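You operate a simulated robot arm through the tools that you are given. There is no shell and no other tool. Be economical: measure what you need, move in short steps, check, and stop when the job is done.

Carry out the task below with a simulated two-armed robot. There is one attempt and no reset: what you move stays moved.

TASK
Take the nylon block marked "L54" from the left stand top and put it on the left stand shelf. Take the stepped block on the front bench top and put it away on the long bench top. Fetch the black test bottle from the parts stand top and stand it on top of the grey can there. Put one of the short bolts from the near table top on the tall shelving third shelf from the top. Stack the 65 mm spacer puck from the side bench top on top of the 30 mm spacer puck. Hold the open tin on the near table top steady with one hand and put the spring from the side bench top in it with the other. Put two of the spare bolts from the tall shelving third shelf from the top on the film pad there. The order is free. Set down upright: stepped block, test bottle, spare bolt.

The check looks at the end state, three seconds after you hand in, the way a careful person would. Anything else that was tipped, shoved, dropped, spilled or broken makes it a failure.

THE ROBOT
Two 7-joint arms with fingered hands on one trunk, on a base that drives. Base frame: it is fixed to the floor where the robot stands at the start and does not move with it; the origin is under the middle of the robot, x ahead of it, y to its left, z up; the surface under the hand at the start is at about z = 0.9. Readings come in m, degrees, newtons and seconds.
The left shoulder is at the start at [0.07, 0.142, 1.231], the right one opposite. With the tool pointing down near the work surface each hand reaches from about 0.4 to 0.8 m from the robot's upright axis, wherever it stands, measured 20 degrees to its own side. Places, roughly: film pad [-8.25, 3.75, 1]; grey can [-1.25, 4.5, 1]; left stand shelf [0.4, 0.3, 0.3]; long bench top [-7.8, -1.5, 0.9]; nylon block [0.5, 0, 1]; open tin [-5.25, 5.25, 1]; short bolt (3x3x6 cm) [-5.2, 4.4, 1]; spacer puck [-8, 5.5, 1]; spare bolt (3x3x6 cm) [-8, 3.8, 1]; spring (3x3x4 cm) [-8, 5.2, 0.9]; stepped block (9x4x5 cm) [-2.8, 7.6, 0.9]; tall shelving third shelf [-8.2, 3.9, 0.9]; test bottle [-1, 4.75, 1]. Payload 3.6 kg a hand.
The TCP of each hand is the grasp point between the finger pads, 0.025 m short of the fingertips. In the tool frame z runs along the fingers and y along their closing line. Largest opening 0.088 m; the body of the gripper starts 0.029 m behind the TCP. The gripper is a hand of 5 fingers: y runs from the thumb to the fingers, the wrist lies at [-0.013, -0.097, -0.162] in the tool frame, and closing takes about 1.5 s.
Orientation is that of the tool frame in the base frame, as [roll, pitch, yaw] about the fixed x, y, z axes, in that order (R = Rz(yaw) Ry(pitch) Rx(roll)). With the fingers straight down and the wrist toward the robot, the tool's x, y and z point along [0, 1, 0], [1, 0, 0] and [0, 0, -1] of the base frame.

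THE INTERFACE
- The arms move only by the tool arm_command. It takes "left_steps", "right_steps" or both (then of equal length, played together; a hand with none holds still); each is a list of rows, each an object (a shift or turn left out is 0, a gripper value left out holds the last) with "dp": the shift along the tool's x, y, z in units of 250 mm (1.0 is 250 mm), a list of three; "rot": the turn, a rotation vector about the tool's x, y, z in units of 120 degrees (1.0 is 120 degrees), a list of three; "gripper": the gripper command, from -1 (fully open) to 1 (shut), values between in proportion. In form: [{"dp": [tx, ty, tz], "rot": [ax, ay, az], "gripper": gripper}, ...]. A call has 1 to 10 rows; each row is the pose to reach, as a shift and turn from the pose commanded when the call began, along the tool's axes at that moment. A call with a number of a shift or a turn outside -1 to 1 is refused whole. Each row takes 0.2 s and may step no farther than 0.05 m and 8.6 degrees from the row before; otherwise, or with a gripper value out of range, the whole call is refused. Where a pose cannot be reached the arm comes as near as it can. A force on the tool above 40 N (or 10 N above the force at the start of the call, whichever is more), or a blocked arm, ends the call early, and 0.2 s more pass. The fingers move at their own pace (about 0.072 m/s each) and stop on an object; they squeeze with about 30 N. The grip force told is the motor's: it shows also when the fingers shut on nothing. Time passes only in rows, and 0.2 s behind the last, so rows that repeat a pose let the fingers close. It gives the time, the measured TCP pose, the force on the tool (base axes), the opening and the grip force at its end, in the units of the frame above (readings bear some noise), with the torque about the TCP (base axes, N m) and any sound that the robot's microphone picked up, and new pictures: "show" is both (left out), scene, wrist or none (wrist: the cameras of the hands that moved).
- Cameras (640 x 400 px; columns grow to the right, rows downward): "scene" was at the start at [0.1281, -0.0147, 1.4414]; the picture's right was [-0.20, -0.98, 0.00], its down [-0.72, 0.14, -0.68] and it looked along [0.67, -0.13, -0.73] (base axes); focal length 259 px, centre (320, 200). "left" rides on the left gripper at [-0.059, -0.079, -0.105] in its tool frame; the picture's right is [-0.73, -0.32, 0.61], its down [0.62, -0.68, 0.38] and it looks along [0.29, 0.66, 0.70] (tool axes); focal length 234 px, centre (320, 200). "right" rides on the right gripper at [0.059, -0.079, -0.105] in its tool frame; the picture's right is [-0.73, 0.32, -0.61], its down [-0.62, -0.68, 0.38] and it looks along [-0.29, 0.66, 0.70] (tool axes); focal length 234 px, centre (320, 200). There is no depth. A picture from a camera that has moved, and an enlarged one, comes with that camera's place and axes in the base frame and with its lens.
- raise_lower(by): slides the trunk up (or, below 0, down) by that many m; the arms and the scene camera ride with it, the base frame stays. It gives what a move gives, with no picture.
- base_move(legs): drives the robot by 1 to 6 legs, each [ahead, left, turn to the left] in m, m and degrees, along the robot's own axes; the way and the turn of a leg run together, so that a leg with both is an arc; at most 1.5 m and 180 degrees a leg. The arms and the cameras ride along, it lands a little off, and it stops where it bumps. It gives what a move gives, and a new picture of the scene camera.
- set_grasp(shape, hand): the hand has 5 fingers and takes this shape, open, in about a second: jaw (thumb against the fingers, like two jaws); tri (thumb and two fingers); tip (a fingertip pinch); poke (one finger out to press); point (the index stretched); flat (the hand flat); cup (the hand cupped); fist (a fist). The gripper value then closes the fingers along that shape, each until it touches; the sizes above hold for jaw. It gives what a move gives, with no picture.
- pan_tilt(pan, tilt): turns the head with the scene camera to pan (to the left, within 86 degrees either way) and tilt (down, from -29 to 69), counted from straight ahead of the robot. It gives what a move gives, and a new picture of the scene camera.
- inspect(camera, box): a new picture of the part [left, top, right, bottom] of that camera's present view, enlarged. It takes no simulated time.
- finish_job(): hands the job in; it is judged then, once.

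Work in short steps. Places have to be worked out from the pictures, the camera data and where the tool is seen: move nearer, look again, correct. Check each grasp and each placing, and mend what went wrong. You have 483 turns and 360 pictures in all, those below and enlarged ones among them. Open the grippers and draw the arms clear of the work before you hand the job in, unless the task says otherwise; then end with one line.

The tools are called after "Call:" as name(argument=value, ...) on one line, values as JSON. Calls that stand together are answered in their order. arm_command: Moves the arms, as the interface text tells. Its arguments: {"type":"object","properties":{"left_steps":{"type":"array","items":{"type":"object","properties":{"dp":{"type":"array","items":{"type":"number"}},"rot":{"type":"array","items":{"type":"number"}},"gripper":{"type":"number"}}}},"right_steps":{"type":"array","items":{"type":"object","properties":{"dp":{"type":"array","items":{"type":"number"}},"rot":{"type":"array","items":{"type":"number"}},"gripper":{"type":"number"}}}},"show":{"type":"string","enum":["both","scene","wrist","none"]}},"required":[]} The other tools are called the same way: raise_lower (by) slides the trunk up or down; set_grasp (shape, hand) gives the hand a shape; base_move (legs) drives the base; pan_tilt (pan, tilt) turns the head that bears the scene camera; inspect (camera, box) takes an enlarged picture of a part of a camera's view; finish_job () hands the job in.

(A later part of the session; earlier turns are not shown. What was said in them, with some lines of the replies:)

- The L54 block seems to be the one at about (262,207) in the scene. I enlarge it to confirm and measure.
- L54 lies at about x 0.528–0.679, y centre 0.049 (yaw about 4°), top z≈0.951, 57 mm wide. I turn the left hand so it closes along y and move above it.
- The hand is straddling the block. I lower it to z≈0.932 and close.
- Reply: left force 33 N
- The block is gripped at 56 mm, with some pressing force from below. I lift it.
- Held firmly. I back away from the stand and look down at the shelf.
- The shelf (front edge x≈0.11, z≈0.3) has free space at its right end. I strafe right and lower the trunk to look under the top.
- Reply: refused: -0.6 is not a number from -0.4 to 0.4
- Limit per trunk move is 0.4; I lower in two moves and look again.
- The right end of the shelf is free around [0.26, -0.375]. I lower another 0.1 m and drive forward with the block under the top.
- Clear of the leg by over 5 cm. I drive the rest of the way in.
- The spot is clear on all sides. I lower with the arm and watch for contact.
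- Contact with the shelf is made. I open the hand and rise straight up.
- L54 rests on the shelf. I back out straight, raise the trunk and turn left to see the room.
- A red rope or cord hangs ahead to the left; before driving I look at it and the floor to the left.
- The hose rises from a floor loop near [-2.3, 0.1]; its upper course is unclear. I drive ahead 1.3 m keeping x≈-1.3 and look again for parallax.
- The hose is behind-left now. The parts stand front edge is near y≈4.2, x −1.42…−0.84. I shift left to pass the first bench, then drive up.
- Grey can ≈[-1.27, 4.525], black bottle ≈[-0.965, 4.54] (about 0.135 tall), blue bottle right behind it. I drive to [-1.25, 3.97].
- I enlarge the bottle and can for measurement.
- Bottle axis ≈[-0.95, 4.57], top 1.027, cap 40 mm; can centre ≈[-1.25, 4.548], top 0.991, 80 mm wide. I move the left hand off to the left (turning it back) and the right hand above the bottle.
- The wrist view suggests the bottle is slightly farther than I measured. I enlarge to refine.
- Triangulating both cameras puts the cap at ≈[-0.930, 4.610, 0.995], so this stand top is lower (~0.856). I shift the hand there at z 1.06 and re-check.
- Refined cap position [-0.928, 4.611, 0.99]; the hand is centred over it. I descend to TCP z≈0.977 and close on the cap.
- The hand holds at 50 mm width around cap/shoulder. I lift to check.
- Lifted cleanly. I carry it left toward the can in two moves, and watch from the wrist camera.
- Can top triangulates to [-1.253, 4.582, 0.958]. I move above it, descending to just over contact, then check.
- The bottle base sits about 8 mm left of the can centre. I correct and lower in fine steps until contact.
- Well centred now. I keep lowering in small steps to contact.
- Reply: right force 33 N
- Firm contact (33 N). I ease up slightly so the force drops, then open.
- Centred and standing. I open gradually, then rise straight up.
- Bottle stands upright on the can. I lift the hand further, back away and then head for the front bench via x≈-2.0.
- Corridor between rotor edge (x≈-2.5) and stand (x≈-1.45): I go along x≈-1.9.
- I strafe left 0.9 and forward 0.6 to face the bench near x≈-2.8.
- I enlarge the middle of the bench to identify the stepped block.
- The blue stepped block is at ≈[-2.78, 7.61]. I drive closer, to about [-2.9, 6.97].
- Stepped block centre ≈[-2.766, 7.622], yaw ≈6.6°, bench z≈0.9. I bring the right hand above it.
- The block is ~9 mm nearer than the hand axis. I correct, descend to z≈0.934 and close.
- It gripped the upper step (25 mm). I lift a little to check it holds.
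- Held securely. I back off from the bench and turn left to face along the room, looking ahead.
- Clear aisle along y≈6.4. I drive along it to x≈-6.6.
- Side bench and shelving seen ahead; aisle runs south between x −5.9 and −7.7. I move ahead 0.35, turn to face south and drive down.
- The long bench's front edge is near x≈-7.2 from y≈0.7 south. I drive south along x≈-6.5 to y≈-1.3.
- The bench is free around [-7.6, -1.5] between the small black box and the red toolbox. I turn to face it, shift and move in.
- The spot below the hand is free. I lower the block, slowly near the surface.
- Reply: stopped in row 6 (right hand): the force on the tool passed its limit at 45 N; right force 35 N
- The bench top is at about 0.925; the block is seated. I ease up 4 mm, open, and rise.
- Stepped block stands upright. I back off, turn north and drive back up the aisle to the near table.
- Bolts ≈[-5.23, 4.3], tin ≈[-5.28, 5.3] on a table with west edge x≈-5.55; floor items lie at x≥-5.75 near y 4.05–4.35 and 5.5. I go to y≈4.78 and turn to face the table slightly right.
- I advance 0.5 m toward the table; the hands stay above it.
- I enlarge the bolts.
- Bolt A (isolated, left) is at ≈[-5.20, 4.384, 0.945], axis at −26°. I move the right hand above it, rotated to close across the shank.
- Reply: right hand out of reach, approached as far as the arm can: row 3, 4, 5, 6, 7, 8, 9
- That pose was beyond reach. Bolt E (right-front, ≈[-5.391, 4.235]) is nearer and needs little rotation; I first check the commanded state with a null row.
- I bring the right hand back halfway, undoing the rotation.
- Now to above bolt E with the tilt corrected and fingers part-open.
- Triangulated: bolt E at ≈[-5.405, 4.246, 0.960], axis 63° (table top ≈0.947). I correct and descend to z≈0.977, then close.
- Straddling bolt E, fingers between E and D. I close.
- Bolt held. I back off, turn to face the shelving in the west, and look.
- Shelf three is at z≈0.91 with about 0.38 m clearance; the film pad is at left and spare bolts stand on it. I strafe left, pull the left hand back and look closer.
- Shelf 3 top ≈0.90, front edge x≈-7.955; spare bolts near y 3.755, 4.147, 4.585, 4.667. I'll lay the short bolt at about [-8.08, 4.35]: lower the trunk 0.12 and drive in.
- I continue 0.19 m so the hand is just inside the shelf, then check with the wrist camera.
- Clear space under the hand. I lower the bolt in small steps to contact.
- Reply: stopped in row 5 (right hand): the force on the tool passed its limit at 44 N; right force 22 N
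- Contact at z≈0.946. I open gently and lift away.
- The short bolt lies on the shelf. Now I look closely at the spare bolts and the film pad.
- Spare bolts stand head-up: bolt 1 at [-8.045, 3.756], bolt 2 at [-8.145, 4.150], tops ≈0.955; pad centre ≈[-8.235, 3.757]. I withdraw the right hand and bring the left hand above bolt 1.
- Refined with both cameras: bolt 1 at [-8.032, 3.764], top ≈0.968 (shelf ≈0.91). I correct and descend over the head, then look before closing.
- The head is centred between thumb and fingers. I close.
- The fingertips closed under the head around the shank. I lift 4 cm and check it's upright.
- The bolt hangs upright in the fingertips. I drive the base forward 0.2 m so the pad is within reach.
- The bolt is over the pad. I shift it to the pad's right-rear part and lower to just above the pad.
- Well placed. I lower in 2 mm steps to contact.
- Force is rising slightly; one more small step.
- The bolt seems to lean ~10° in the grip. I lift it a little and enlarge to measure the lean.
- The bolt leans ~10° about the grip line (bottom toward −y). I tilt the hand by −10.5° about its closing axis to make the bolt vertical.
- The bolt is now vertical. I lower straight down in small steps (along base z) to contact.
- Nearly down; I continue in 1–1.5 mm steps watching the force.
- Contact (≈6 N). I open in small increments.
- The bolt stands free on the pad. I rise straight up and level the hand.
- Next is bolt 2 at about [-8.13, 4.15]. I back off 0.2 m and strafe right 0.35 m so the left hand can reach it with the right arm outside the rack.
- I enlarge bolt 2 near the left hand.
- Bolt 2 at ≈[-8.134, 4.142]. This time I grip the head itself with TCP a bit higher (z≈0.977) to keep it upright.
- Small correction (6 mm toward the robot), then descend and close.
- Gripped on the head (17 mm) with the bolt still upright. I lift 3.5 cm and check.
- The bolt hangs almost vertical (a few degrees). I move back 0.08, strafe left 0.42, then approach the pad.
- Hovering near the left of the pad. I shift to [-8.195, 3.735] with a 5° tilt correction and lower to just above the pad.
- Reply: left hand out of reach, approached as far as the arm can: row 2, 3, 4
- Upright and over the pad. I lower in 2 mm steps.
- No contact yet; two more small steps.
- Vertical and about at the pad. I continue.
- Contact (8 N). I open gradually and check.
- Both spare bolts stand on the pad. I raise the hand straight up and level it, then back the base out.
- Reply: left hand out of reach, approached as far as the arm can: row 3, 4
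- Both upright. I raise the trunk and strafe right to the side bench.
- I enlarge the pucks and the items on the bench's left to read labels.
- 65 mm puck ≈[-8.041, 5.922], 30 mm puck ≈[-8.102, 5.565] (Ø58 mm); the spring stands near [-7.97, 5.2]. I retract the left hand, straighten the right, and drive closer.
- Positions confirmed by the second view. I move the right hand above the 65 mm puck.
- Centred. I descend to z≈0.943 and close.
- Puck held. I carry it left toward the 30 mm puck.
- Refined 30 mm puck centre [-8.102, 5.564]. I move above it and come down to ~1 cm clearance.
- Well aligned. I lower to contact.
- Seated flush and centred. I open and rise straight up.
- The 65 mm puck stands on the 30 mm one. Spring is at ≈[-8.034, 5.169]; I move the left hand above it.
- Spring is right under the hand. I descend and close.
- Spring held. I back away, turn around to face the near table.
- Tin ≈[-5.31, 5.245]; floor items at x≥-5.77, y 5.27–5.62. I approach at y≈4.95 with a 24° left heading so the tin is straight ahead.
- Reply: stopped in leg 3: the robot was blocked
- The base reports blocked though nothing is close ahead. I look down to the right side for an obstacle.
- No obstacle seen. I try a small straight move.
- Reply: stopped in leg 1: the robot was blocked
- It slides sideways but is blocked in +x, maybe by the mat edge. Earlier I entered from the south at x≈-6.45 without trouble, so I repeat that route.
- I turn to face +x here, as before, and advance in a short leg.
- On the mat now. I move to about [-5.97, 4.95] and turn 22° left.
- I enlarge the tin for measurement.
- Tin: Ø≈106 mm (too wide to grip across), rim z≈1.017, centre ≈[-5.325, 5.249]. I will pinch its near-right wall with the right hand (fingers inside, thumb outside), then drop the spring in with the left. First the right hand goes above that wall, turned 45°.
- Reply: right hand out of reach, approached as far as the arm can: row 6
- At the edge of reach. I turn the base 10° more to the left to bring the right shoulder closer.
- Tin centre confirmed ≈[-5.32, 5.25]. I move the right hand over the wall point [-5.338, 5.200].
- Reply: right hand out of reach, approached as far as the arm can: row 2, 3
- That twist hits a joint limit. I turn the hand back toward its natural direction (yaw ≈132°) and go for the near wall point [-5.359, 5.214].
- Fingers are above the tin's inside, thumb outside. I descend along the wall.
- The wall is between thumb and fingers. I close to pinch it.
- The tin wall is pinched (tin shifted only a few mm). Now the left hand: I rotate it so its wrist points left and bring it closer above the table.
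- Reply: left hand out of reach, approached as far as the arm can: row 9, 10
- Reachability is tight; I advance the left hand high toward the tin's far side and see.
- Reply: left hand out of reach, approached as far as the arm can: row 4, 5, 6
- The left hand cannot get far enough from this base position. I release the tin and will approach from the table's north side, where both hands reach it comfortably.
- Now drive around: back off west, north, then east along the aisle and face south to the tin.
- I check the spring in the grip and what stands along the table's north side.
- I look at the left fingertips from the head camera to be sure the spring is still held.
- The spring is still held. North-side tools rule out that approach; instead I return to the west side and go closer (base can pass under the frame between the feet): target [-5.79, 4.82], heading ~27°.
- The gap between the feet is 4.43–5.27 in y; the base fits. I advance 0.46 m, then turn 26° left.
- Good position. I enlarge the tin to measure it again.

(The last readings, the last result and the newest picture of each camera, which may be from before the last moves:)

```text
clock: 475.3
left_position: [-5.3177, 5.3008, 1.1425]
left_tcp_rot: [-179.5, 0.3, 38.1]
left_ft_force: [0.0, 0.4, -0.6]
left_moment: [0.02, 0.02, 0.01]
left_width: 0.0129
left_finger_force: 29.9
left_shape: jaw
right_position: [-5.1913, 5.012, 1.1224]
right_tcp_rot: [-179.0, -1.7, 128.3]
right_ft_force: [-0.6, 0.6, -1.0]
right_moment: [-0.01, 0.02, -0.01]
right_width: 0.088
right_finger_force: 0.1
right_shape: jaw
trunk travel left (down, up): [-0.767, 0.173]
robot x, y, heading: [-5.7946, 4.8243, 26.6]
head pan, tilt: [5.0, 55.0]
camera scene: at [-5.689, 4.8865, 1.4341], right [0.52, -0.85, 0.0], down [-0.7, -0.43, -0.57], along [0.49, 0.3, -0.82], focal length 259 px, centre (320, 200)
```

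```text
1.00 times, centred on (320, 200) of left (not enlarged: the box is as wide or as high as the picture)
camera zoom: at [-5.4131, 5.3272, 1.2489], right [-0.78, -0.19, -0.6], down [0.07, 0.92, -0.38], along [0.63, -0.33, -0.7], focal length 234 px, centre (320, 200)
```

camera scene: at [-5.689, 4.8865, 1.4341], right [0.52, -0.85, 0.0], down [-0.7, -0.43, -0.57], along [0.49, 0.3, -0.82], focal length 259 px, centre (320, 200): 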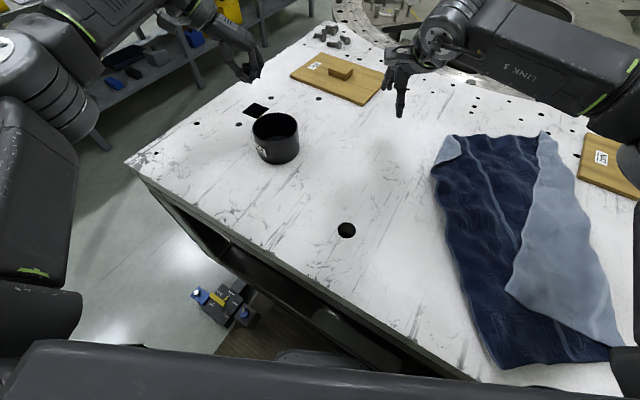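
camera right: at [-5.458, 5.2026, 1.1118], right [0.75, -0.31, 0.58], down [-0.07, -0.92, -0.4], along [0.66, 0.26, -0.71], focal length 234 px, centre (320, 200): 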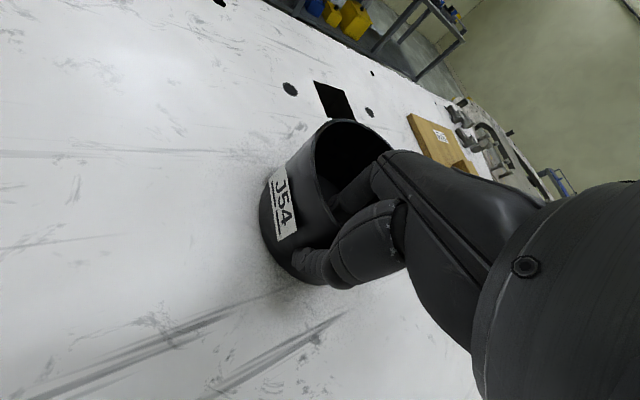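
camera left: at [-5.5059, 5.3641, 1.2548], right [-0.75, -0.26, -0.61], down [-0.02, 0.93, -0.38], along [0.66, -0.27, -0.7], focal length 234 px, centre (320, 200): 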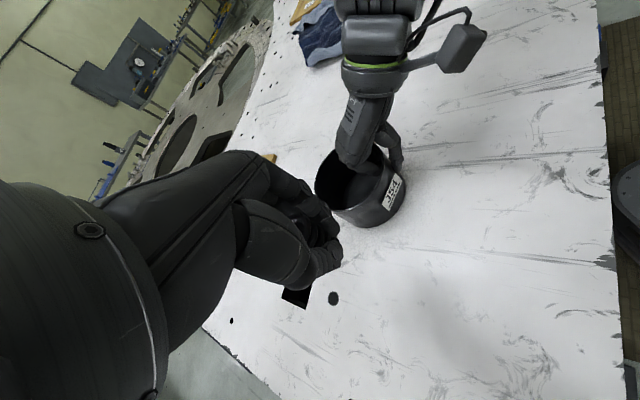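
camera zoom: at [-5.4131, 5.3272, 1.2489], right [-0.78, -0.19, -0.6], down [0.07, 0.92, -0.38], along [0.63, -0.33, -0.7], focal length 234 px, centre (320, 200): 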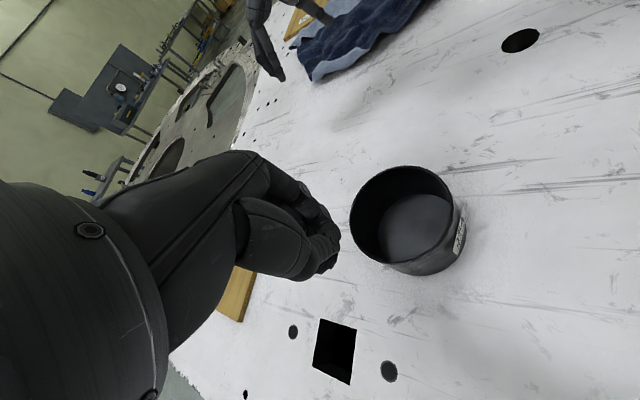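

Tin centre ≈[-5.318, 5.246]. I pull the left hand slightly away and bring the right hand over the near-right wall.

Call:
arm_command(left_steps=[{"dp": [0, -0.1, -0.03]}, {"dp": [0, -0.2, -0.06]}, {"dp": [0, -0.3, -0.09]}, {"dp": [0, -0.4, -0.12]}, {"dp": [0, -0.4, -0.12]}, {"dp": [0, -0.4, -0.12]}], right_steps=[{"dp": [0.164, -0.003, 0], "rot": [-0.001, -0.002, -0.025]}, {"dp": [0.328, -0.007, 0], "rot": [-0.003, -0.005, -0.05]}, {"dp": [0.492, -0.01, 0], "rot": [-0.004, -0.007, -0.075]}, {"dp": [0.656, -0.013, 0.05], "rot": [-0.006, -0.01, -0.1]}, {"dp": [0.82, -0.017, 0.1], "rot": [-0.007, -0.012, -0.125]}, {"dp": [0.984, -0.02, 0.15], "rot": [-0.0083, -0.0142, -0.1475]}], show="none")

Call:
inspect(camera="right", box=[0, 0, 640, 400])

Call:
inspect(camera="scene", box=[200, 60, 360, 180])

```text
clock: 476.7
left_position: [-5.3869, 5.3705, 1.1694]
left_tcp_rot: [-179.5, 0.1, 38.4]
left_ft_force: [0.5, 0.0, 0.5]
left_moment: [-0.02, -0.01, 0.0]
left_width: 0.013
left_finger_force: 30.0
left_shape: jaw
left hand out of reach, approached as far as the arm can: row 4, 5, 6
right_position: [-5.348, 5.2029, 1.0911]
right_tcp_rot: [179.7, -0.1, 145.9]
right_ft_force: [-0.3, -0.4, 0.3]
right_moment: [0.0, -0.01, -0.01]
right_width: 0.0879
right_finger_force: 0.0
right_shape: jaw
trunk travel left (down, up): [-0.767, 0.173]
robot x, y, heading: [-5.7945, 4.8238, 26.5]
head pan, tilt: [5.0, 55.0]
```

```text
1.00 times, centred on (320, 200) of right (not enlarged: the box is as wide or as high as the picture)
camera zoom: at [-5.4422, 5.1697, 1.1957], right [0.78, -0.14, 0.61], down [0.14, -0.91, -0.39], along [0.61, 0.39, -0.69], focal length 234 px, centre (320, 200)
```

zoom: 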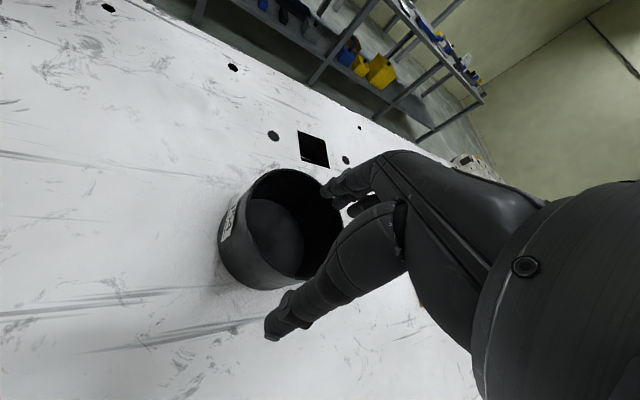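

```text
3.33 times, centred on (280, 120) of scene
camera zoom: at [-5.6897, 4.8878, 1.4341], right [0.52, -0.85, 0.0], down [-0.7, -0.43, -0.57], along [0.49, 0.3, -0.82], focal length 865 px, centre (453, 467)
```

zoom: 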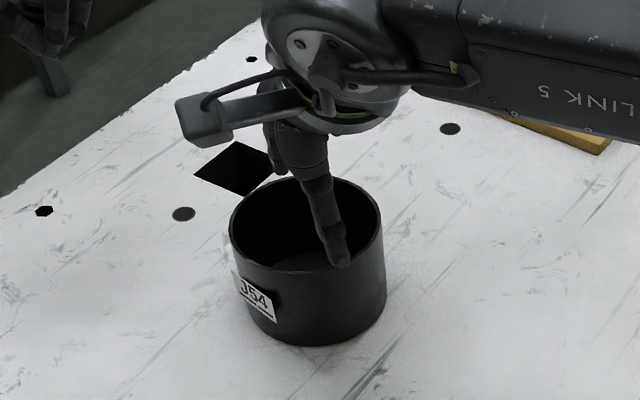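

Same configuration as before, now within reach. I descend and pinch the wall.

Call:
arm_command(right_steps=[{"dp": [0, 0, 0.1]}, {"dp": [0, 0, 0.2]}, {"dp": [0, 0, 0.3]}, {"dp": [0, 0, 0.345]}, {"dp": [0, 0, 0.345], "gripper": 0}, {"dp": [0, 0, 0.345], "gripper": 0.6}, {"dp": [0, 0, 0.345], "gripper": 1}, {"dp": [0, 0, 0.345]}, {"dp": [0, 0, 0.345]}, {"dp": [0, 0, 0.345]}], show="both")

Call:
inspect(camera="scene", box=[200, 60, 360, 180])

```text
clock: 478.9
left_position: [-5.3857, 5.3702, 1.1699]
left_tcp_rot: [-179.4, 0.2, 38.2]
left_ft_force: [0.3, -0.7, -1.5]
left_moment: [-0.03, 0.0, 0.0]
left_width: 0.0129
left_finger_force: 29.8
left_shape: jaw
right_position: [-5.3478, 5.2023, 1.0047]
right_tcp_rot: [179.6, -0.1, 146.0]
right_ft_force: [-0.3, 0.1, 0.3]
right_moment: [-0.01, 0.03, 0.06]
right_width: 0.0
right_finger_force: 30.3
right_shape: jaw
trunk travel left (down, up): [-0.767, 0.173]
robot x, y, heading: [-5.7982, 4.8289, 26.5]
head pan, tilt: [5.0, 55.0]
camera scene: at [-5.689, 4.8866, 1.4341], right [0.52, -0.85, 0.0], down [-0.7, -0.43, -0.57], along [0.49, 0.3, -0.82], focal length 259 px, centre (320, 200)
camera right: at [-5.441, 5.1694, 1.1101], right [0.78, -0.14, 0.61], down [0.14, -0.91, -0.39], along [0.61, 0.39, -0.69], focal length 234 px, centre (320, 200)
```

scene: 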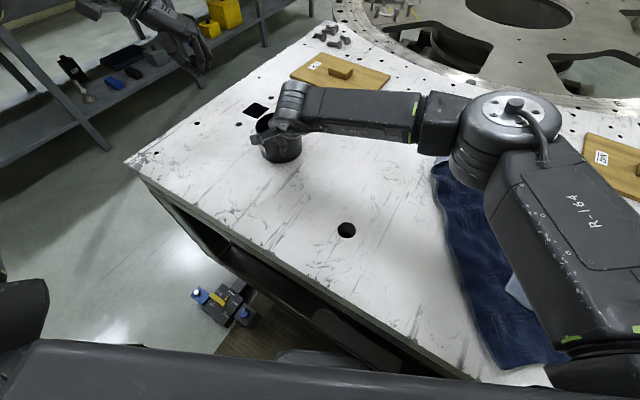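
right: 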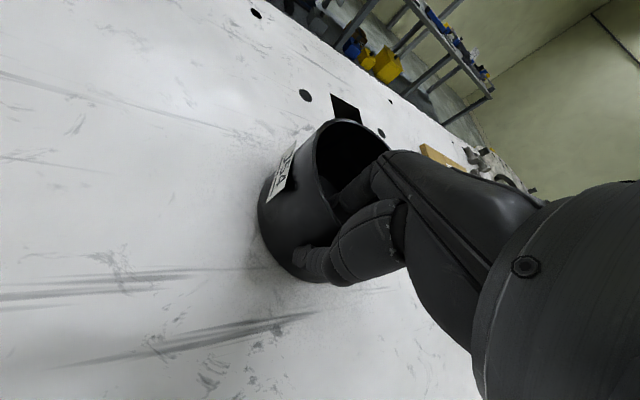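

```text
3.33 times, centred on (280, 120) of scene
camera zoom: at [-5.689, 4.8866, 1.4341], right [0.52, -0.85, 0.0], down [-0.7, -0.43, -0.57], along [0.49, 0.3, -0.82], focal length 865 px, centre (453, 467)
```

zoom: 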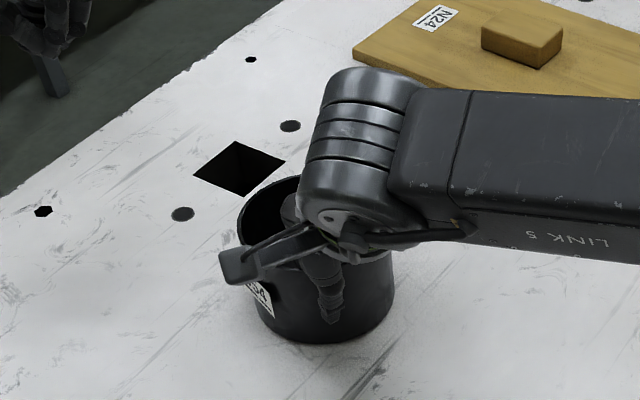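

Tin held. Now the left camera view, to plan the spring's approach.

Call:
inspect(camera="left", box=[0, 0, 640, 400])

Call:
inspect(camera="left", box=[260, 140, 480, 300])

```text
1.00 times, centred on (320, 200) of left (not enlarged: the box is as wide or as high as the picture)
camera zoom: at [-5.4813, 5.3962, 1.2748], right [-0.78, -0.19, -0.6], down [0.06, 0.92, -0.38], along [0.63, -0.33, -0.7], focal length 234 px, centre (320, 200)
```

zoom: 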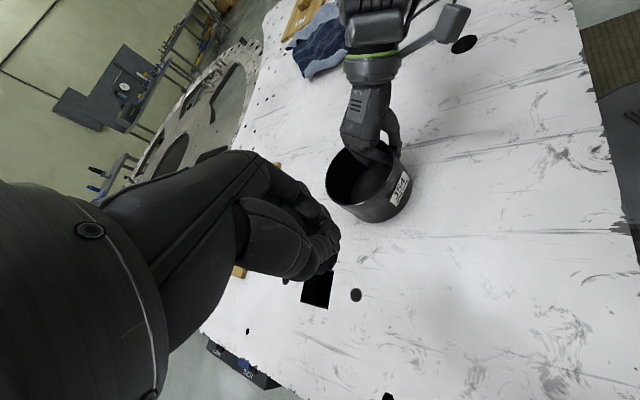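

```text
2.50 times, centred on (370, 220) of left
camera zoom: at [-5.4813, 5.3962, 1.2748], right [-0.78, -0.19, -0.6], down [0.06, 0.92, -0.38], along [0.63, -0.33, -0.7], focal length 585 px, centre (195, 150)
```

zoom: 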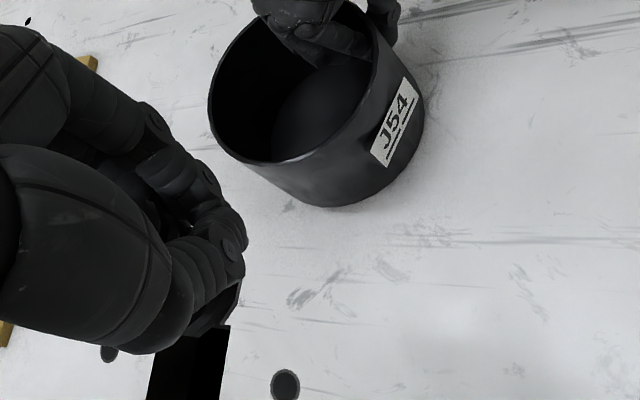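

Most of the opening is free. I bring the left hand over the far-left part of the tin at a hover height.

Call:
arm_command(left_steps=[{"dp": [0, 0.13, 0]}, {"dp": [0.002, 0.27, 0]}, {"dp": [0.004, 0.4, 0.05]}, {"dp": [0.004, 0.537, 0.1]}, {"dp": [0.004, 0.537, 0.2]}], show="both")

Call:
inspect(camera="scene", box=[200, 60, 360, 180])

```text
clock: 480.1
left_position: [-5.3026, 5.2671, 1.1167]
left_tcp_rot: [-179.5, 0.4, 38.1]
left_ft_force: [0.1, -0.2, 0.0]
left_moment: [-0.05, 0.02, 0.01]
left_width: 0.013
left_finger_force: 30.1
left_shape: jaw
right_position: [-5.3461, 5.2041, 1.0041]
right_tcp_rot: [179.7, -0.1, 145.9]
right_ft_force: [-0.1, -0.2, 0.2]
right_moment: [0.02, 0.01, 0.0]
right_width: 0.0001
right_finger_force: 30.0
right_shape: jaw
trunk travel left (down, up): [-0.767, 0.173]
robot x, y, heading: [-5.7942, 4.8217, 26.8]
head pan, tilt: [5.0, 55.0]
camera scene: at [-5.6892, 4.8877, 1.4341], right [0.52, -0.85, 0.0], down [-0.7, -0.43, -0.57], along [0.49, 0.3, -0.82], focal length 259 px, centre (320, 200)
camera left: at [-5.3982, 5.2924, 1.2229], right [-0.78, -0.19, -0.6], down [0.06, 0.92, -0.38], along [0.63, -0.33, -0.7], focal length 234 px, centre (320, 200)
```

scene: 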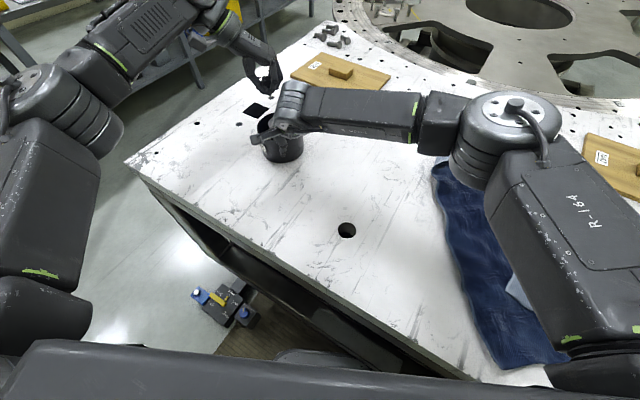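
left: 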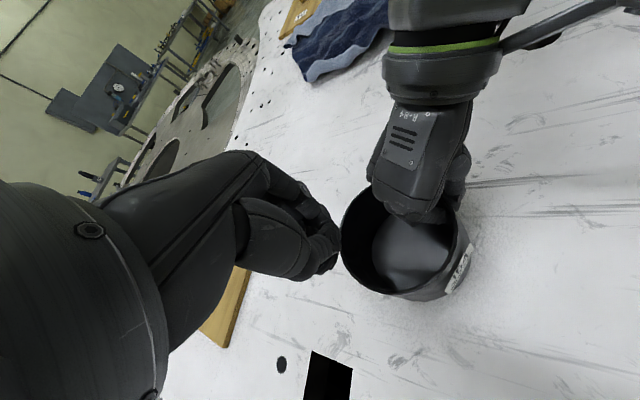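

```text
3.33 times, centred on (280, 120) of scene
camera zoom: at [-5.6892, 4.8877, 1.4341], right [0.52, -0.85, 0.0], down [-0.7, -0.43, -0.57], along [0.49, 0.3, -0.82], focal length 865 px, centre (453, 467)
```

zoom: 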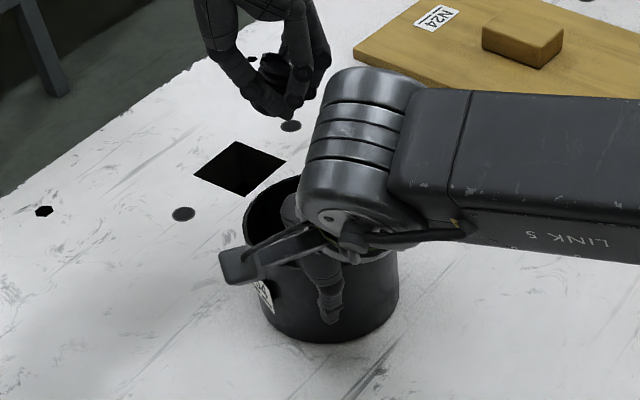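

I check the spring's exact position relative to the opening.

Call:
inspect(camera="left", box=[260, 170, 480, 310])

Call:
inspect(camera="scene", box=[235, 55, 305, 105])

```text
2.86 times, centred on (370, 240) of left
camera zoom: at [-5.3982, 5.2924, 1.2229], right [-0.78, -0.19, -0.6], down [0.06, 0.92, -0.38], along [0.63, -0.33, -0.7], focal length 669 px, centre (177, 86)
```

zoom: 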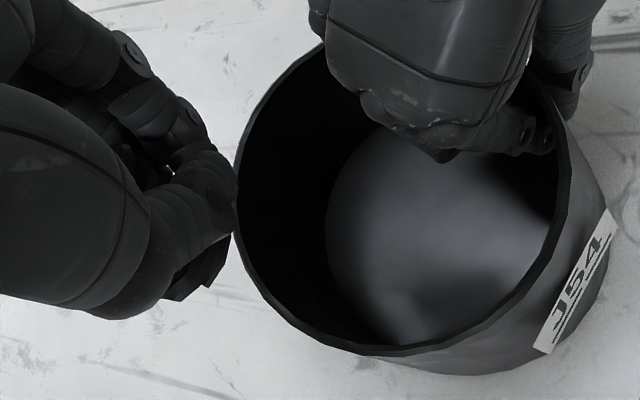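

```text
8.00 times, centred on (270, 80) of scene
camera zoom: at [-5.6892, 4.8877, 1.4341], right [0.52, -0.85, 0.0], down [-0.7, -0.43, -0.57], along [0.49, 0.3, -0.82], focal length 2075 px, centre (720, 1160)
```

zoom: 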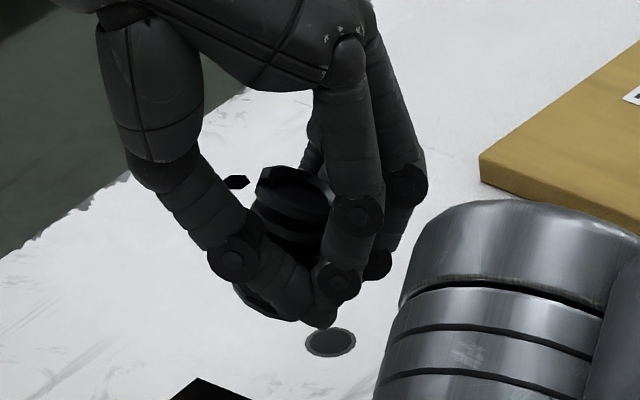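

I shift 1 cm toward the tin centre and lower to z≈1.05, then look.

Call:
arm_command(left_steps=[{"dp": [-0.03, 0.0, 0.06]}, {"dp": [-0.045, 0.0, 0.14]}, {"dp": [-0.045, 0.0, 0.24]}], show="wrist")

Call:
inspect(camera="scene", box=[225, 55, 325, 155])

```text
clock: 480.9
left_position: [-5.3121, 5.2587, 1.0593]
left_tcp_rot: [-179.5, 0.4, 38.2]
left_ft_force: [-0.9, 0.0, 0.8]
left_moment: [0.01, 0.0, 0.02]
left_width: 0.0129
left_finger_force: 30.2
left_shape: jaw
right_position: [-5.3458, 5.2035, 1.0046]
right_tcp_rot: [179.7, 0.0, 146.0]
right_ft_force: [-0.3, 0.4, -0.6]
right_moment: [0.05, 0.06, 0.04]
right_width: 0.0
right_finger_force: 30.1
right_shape: jaw
trunk travel left (down, up): [-0.767, 0.173]
robot x, y, heading: [-5.7943, 4.8233, 26.6]
head pan, tilt: [5.0, 55.0]
camera left: at [-5.4071, 5.285, 1.1634], right [-0.78, -0.19, -0.6], down [0.06, 0.92, -0.38], along [0.63, -0.33, -0.7], focal length 234 px, centre (320, 200)
```

left: 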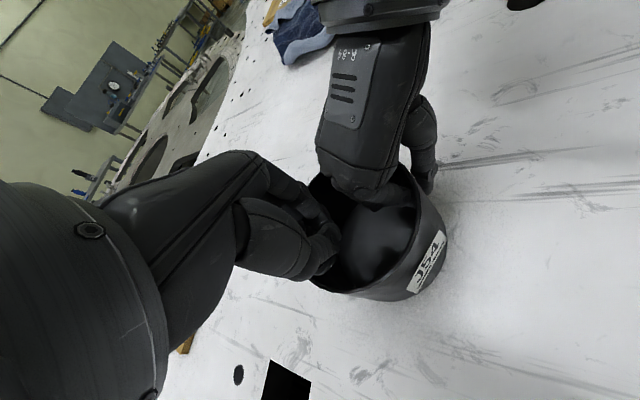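

```text
4.00 times, centred on (275, 105) of scene
camera zoom: at [-5.6885, 4.8867, 1.4341], right [0.52, -0.85, 0.0], down [-0.7, -0.43, -0.57], along [0.49, 0.3, -0.82], focal length 1038 px, centre (500, 580)
```

zoom: 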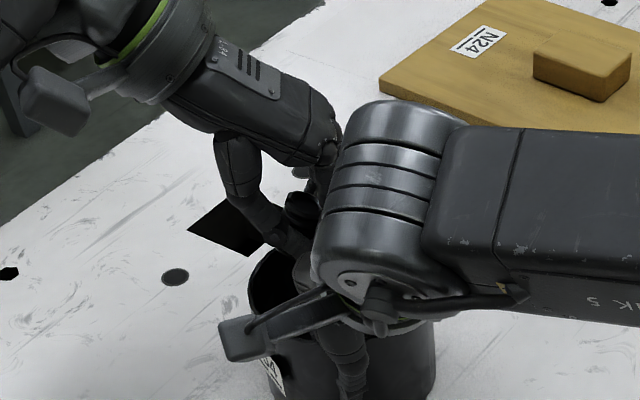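

No contact. I lower another 2.5 cm so the fingertips are inside the tin.

Call:
arm_command(left_steps=[{"dp": [0.0, 0.0, 0.04]}, {"dp": [0.0, 0.0, 0.08]}, {"dp": [0, 0.0, 0.11]}], show="wrist")

Call:
inspect(camera="left", box=[260, 150, 480, 310])

```text
clock: 481.7
left_position: [-5.3131, 5.2569, 1.0343]
left_tcp_rot: [-179.6, 0.0, 38.2]
left_ft_force: [3.3, -2.1, 20.5]
left_moment: [0.34, -0.77, -0.1]
left_width: 0.0125
left_finger_force: 29.7
left_shape: jaw
right_position: [-5.3484, 5.2004, 1.0069]
right_tcp_rot: [179.5, -0.1, 146.1]
right_ft_force: [1.3, 4.6, -0.4]
right_moment: [0.08, -0.02, 0.12]
right_width: 0.0
right_finger_force: 29.9
right_shape: jaw
trunk travel left (down, up): [-0.767, 0.173]
robot x, y, heading: [-5.7942, 4.8216, 26.5]
head pan, tilt: [5.0, 55.0]
camera left: at [-5.4086, 5.2832, 1.1398], right [-0.77, -0.19, -0.61], down [0.07, 0.92, -0.38], along [0.63, -0.33, -0.7], focal length 234 px, centre (320, 200)
```

left: 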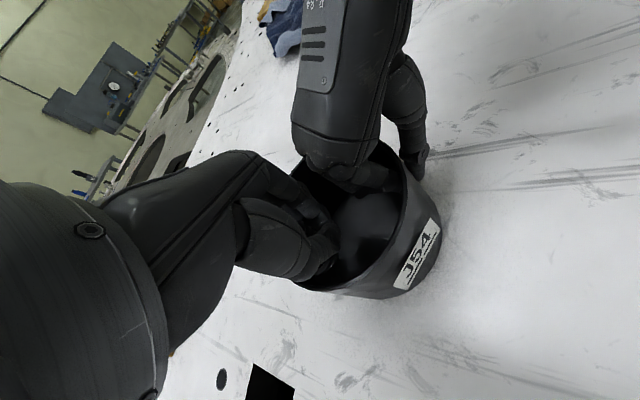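

```text
2.50 times, centred on (370, 230) of left
camera zoom: at [-5.4086, 5.2832, 1.1398], right [-0.77, -0.19, -0.61], down [0.07, 0.92, -0.38], along [0.63, -0.33, -0.7], focal length 585 px, centre (195, 125)
```

zoom: 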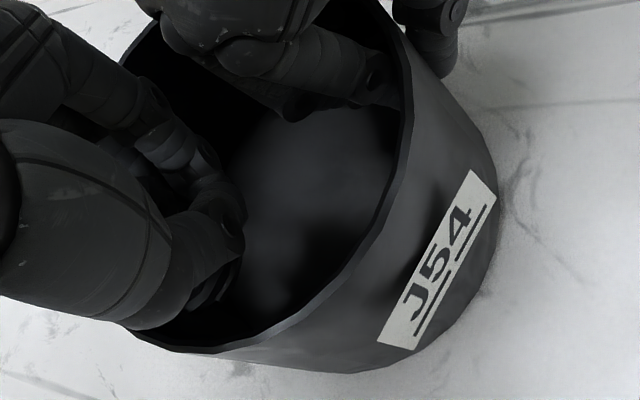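

A finger touches something (20 N). I back up 6 mm to relieve it and check.

Call:
arm_command(left_steps=[{"dp": [0, 0, -0.024]}, {"dp": [0.0, 0, -0.03]}], show="none")

Call:
inspect(camera="left", box=[260, 150, 480, 310])

```text
clock: 482.3
left_position: [-5.3119, 5.2591, 1.0363]
left_tcp_rot: [-179.4, 0.5, 38.2]
left_ft_force: [1.0, 0.1, -0.2]
left_moment: [0.02, 0.07, -0.02]
left_width: 0.0129
left_finger_force: 30.6
left_shape: jaw
right_position: [-5.3479, 5.203, 1.0042]
right_tcp_rot: [179.6, -0.1, 146.0]
right_ft_force: [0.2, 1.1, -0.3]
right_moment: [0.0, 0.03, 0.02]
right_width: 0.0002
right_finger_force: 29.6
right_shape: jaw
trunk travel left (down, up): [-0.767, 0.173]
robot x, y, heading: [-5.7941, 4.8277, 26.9]
head pan, tilt: [5.0, 55.0]
```

```text
2.50 times, centred on (370, 230) of left
camera zoom: at [-5.4073, 5.2859, 1.1425], right [-0.78, -0.19, -0.6], down [0.06, 0.92, -0.38], along [0.62, -0.33, -0.71], focal length 585 px, centre (195, 125)
```

zoom: 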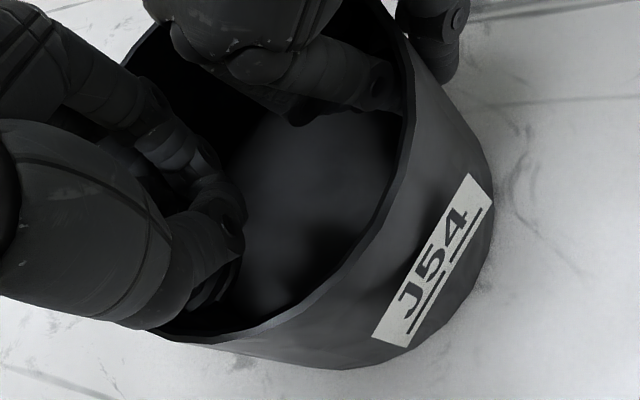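

Free of contact with the spring inside the opening. I open the left hand to release it.

Call:
arm_command(left_steps=[{"dp": [0, 0, 0], "gripper": 0.5}, {"dp": [0, 0, 0], "gripper": 0.2}, {"dp": [0, 0, 0], "gripper": -0.1}, {"dp": [0, 0, 0], "gripper": -0.2}, {"dp": [0, 0, 0]}], show="wrist")

Call:
inspect(camera="left", box=[260, 150, 480, 310])

```text
clock: 483.5
left_position: [-5.3117, 5.2585, 1.0383]
left_tcp_rot: [-179.3, 0.2, 38.2]
left_ft_force: [3.0, -8.4, 3.7]
left_moment: [-0.01, 0.02, 0.08]
left_width: 0.0444
left_finger_force: 0.1
left_shape: jaw
right_position: [-5.3479, 5.2026, 1.0055]
right_tcp_rot: [179.6, -0.2, 146.0]
right_ft_force: [-0.1, 8.6, 2.0]
right_moment: [0.11, -0.06, 0.2]
right_width: 0.0
right_finger_force: 29.8
right_shape: jaw
trunk travel left (down, up): [-0.767, 0.173]
robot x, y, heading: [-5.7946, 4.8238, 26.6]
head pan, tilt: [5.0, 55.0]
camera left: at [-5.4071, 5.2846, 1.1442], right [-0.78, -0.19, -0.6], down [0.07, 0.92, -0.38], along [0.63, -0.33, -0.7], focal length 234 px, centre (320, 200)
```

left: 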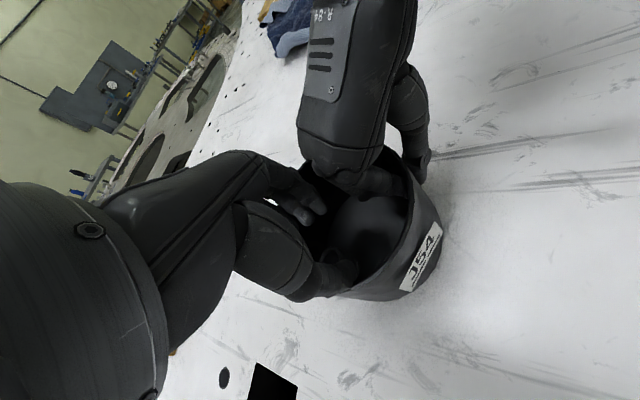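

```text
2.50 times, centred on (370, 230) of left
camera zoom: at [-5.4071, 5.2846, 1.1442], right [-0.78, -0.19, -0.6], down [0.07, 0.92, -0.38], along [0.63, -0.33, -0.7], focal length 585 px, centre (195, 125)
```

zoom: 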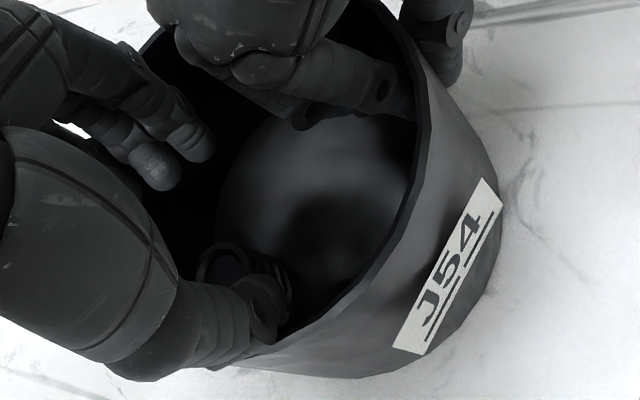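

The spring appears released; the thumb touches the wall. I close a touch, lift straight up, and look in.

Call:
arm_command(left_steps=[{"dp": [0, 0, 0], "gripper": 0.1}, {"dp": [0, 0, -0.04]}, {"dp": [0, 0, -0.12]}, {"dp": [0, 0, -0.22]}, {"dp": [0, 0, -0.34]}], show="wrist")

Call:
inspect(camera="left", box=[320, 170, 500, 310])

```text
clock: 484.7
left_position: [-5.3109, 5.2596, 1.124]
left_tcp_rot: [-179.3, 0.3, 38.3]
left_ft_force: [0.0, 0.7, 0.7]
left_moment: [-0.02, -0.02, 0.01]
left_width: 0.0397
left_finger_force: 0.1
left_shape: jaw
right_position: [-5.3481, 5.2024, 1.0042]
right_tcp_rot: [179.5, 0.0, 146.1]
right_ft_force: [-0.8, 0.2, -0.5]
right_moment: [0.01, 0.04, 0.06]
right_width: 0.0
right_finger_force: 29.9
right_shape: jaw
trunk travel left (down, up): [-0.767, 0.173]
robot x, y, heading: [-5.7935, 4.8236, 26.6]
head pan, tilt: [5.0, 55.0]
camera left: at [-5.4058, 5.285, 1.2298], right [-0.78, -0.19, -0.6], down [0.06, 0.92, -0.38], along [0.63, -0.33, -0.7], focal length 234 px, centre (320, 200)
```

left: 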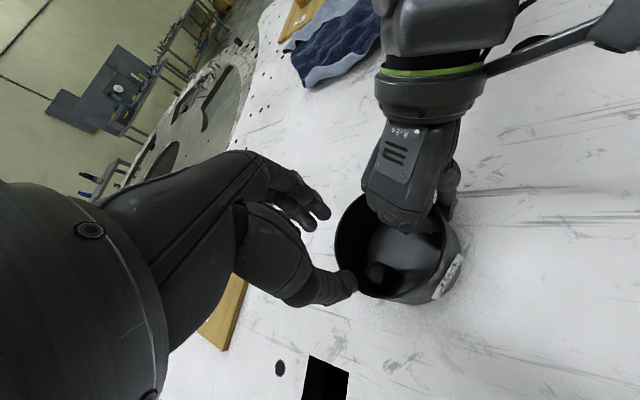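

```text
2.86 times, centred on (410, 240) of left
camera zoom: at [-5.4058, 5.285, 1.2298], right [-0.78, -0.19, -0.6], down [0.06, 0.92, -0.38], along [0.63, -0.33, -0.7], focal length 669 px, centre (63, 86)
```

zoom: 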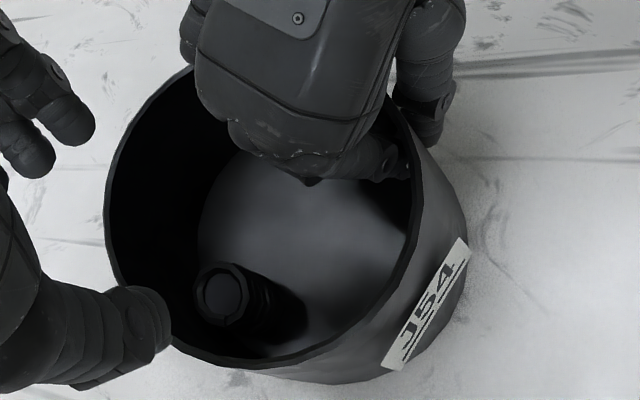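

The spring stands inside the tin. I move the left hand clear, then release the tin with the right and rise straight up.

Call:
arm_command(left_steps=[{"dp": [0, -0.1, -0.1]}, {"dp": [0, -0.25, -0.15]}, {"dp": [0, -0.35, -0.15]}, {"dp": [0, -0.35, -0.15]}, {"dp": [0, -0.35, -0.15]}], right_steps=[{"dp": [0, 0, 0]}, {"dp": [0, 0, 0], "gripper": 0.5}, {"dp": [0, 0, 0], "gripper": 0}, {"dp": [0, 0, 0], "gripper": -0.4}, {"dp": [0, 0, 0]}], show="none")

Call:
arm_command(right_steps=[{"dp": [0, 0, -0.06]}, {"dp": [0, 0, -0.18]}, {"dp": [0, 0, -0.32]}, {"dp": [0, 0, -0.46]}], show="wrist")

Call:
inspect(camera="scene", box=[200, 70, 360, 180])

```text
clock: 485.9
left_position: [-5.3637, 5.3274, 1.1629]
left_tcp_rot: [-179.4, 0.3, 38.2]
left_ft_force: [0.2, 0.8, 0.1]
left_moment: [-0.01, 0.01, 0.01]
left_width: 0.0395
left_finger_force: 0.1
left_shape: jaw
right_position: [-5.3481, 5.2032, 1.0058]
right_tcp_rot: [179.7, 0.0, 145.9]
right_ft_force: [0.6, -1.1, 0.7]
right_moment: [-0.02, 0.08, 0.0]
right_width: 0.0614
right_finger_force: 0.1
right_shape: jaw
trunk travel left (down, up): [-0.767, 0.173]
robot x, y, heading: [-5.7974, 4.8283, 26.7]
head pan, tilt: [5.0, 55.0]
```

```text
clock: 486.9
left_position: [-5.3644, 5.3272, 1.1611]
left_tcp_rot: [-179.4, 0.2, 38.3]
left_ft_force: [0.3, 0.7, 0.0]
left_moment: [0.0, 0.05, -0.01]
left_width: 0.0395
left_finger_force: 0.1
left_shape: jaw
right_position: [-5.347, 5.2019, 1.1224]
right_tcp_rot: [179.6, -0.1, 146.1]
right_ft_force: [0.0, -0.2, -0.1]
right_moment: [0.02, 0.0, 0.0]
right_width: 0.0613
right_finger_force: 0.1
right_shape: jaw
trunk travel left (down, up): [-0.767, 0.173]
robot x, y, heading: [-5.794, 4.8266, 26.5]
head pan, tilt: [5.0, 55.0]
camera right: at [-5.4414, 5.1685, 1.2267], right [0.78, -0.14, 0.61], down [0.14, -0.91, -0.39], along [0.61, 0.39, -0.69], focal length 234 px, centre (320, 200)
```

right: 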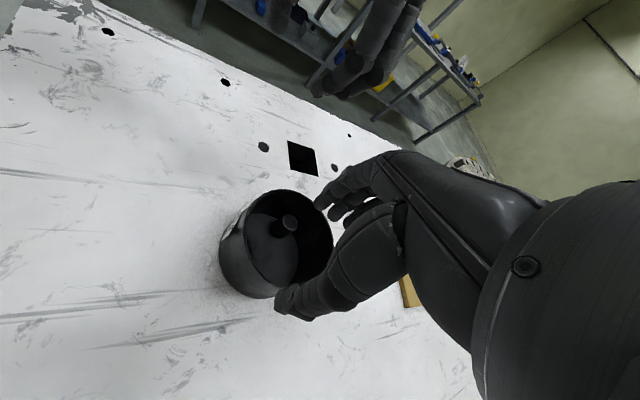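

```text
3.64 times, centred on (280, 125) of scene
camera zoom: at [-5.6896, 4.886, 1.4341], right [0.52, -0.85, 0.0], down [-0.7, -0.43, -0.57], along [0.49, 0.3, -0.82], focal length 943 px, centre (466, 473)
```

zoom: 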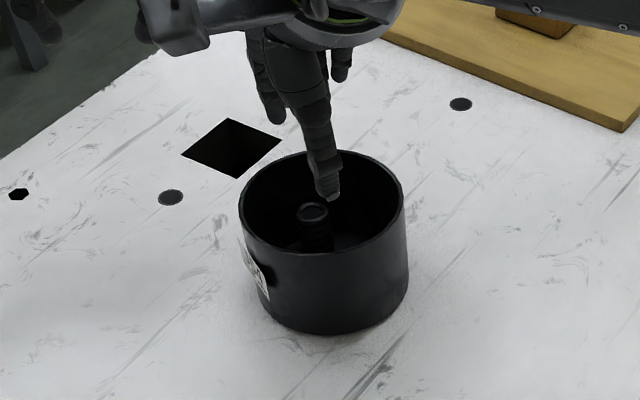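

The spring stands in the tin and the tin is undisturbed. I open both hands fully, raise them and reverse out the way I came.

Call:
arm_command(left_steps=[{"dp": [0, 0, -0.1], "gripper": -1}, {"dp": [0, 0, -0.15]}, {"dp": [0, 0, -0.15]}, {"dp": [0, 0, -0.15]}], right_steps=[{"dp": [0, 0, -0.1], "gripper": -1}, {"dp": [0, 0, -0.2]}, {"dp": [0, 0, -0.2]}, {"dp": [0, 0, -0.2]}], show="none")

Call:
base_move(legs=[[0, 0, -26], [-0.7, 0, 0]])

Call:
pan_tilt(pan=5, tilt=35)

```text
clock: 487.9
left_position: [-5.364, 5.326, 1.1995]
left_tcp_rot: [-179.4, 0.4, 38.2]
left_ft_force: [0.4, -0.4, -0.2]
left_moment: [0.0, 0.02, 0.01]
left_width: 0.0875
left_finger_force: 0.1
left_shape: jaw
right_position: [-5.3491, 5.202, 1.1702]
right_tcp_rot: [179.6, -0.1, 145.9]
right_ft_force: [0.4, -0.7, -0.1]
right_moment: [-0.01, -0.02, 0.02]
right_width: 0.0877
right_finger_force: 0.1
right_shape: jaw
trunk travel left (down, up): [-0.767, 0.173]
robot x, y, heading: [-5.7921, 4.8272, 26.8]
head pan, tilt: [5.0, 55.0]
```

```text
clock: 493.1
left_position: [-5.8893, 5.0787, 1.199]
left_tcp_rot: [-179.5, 0.2, 12.2]
left_ft_force: [-0.3, 0.2, 0.3]
left_moment: [-0.01, 0.02, -0.01]
left_width: 0.0876
left_finger_force: 0.0
left_shape: jaw
right_position: [-5.9285, 4.9601, 1.1702]
right_tcp_rot: [179.7, -0.1, 120.0]
right_ft_force: [-0.5, -0.4, 0.4]
right_moment: [0.03, 0.0, 0.0]
right_width: 0.088
right_finger_force: 0.0
right_shape: jaw
trunk travel left (down, up): [-0.767, 0.173]
robot x, y, heading: [-6.4934, 4.8177, 0.5]
head pan, tilt: [5.0, 55.0]
camera scene: at [-6.3854, 4.8261, 1.4337], right [0.1, -1.0, 0.0], down [-0.81, -0.08, -0.58], along [0.58, 0.06, -0.81], focal length 259 px, centre (320, 200)
```

scene: 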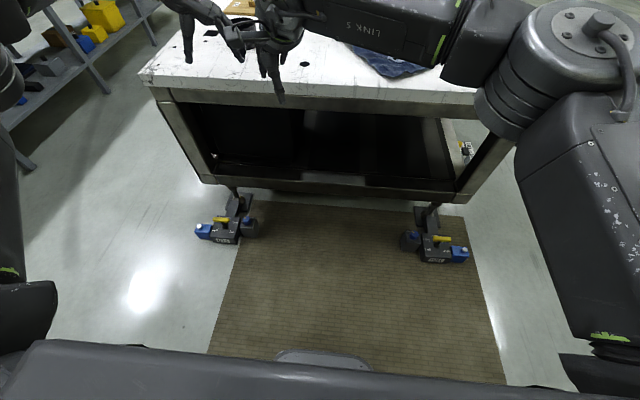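

```text
clock: 493.9
left_position: [-5.8805, 5.0769, 1.1919]
left_tcp_rot: [-179.5, 0.4, 12.5]
left_ft_force: [-0.6, -0.5, -1.0]
left_moment: [-0.01, 0.0, -0.04]
left_width: 0.0879
left_finger_force: 0.0
left_shape: jaw
right_position: [-5.917, 4.9587, 1.1646]
right_tcp_rot: [-180.0, -0.3, 120.1]
right_ft_force: [0.3, -1.0, 0.7]
right_moment: [0.03, 0.02, 0.02]
right_width: 0.0879
right_finger_force: 0.1
right_shape: jaw
trunk travel left (down, up): [-0.767, 0.173]
robot x, y, heading: [-6.4947, 4.8154, 0.5]
head pan, tilt: [5.0, 35.0]
camera scene: at [-6.3704, 4.8273, 1.4621], right [0.1, -1.0, 0.0], down [-0.56, -0.06, -0.82], along [0.82, 0.08, -0.57], focal length 259 px, centre (320, 200)
```

scene: 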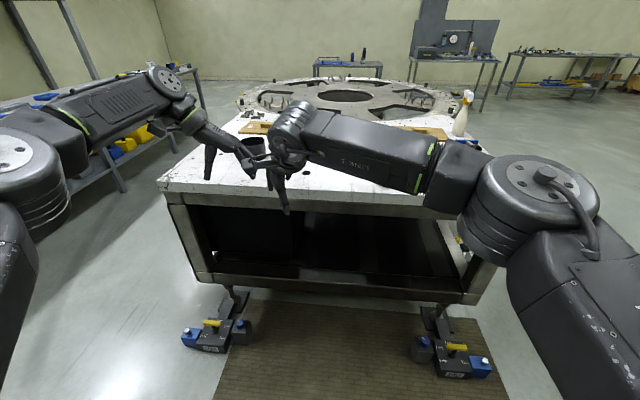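

All seven placements were checked, both hands are open and clear of the work, and the mat and floor items are where they were. I hand in the job.

Call:
finish_job()

```text
The job is handed in.
```

I finished all seven tasks, checked each placement from the camera pictures after releasing it, and handed the job in with both hands open and clear of the work.
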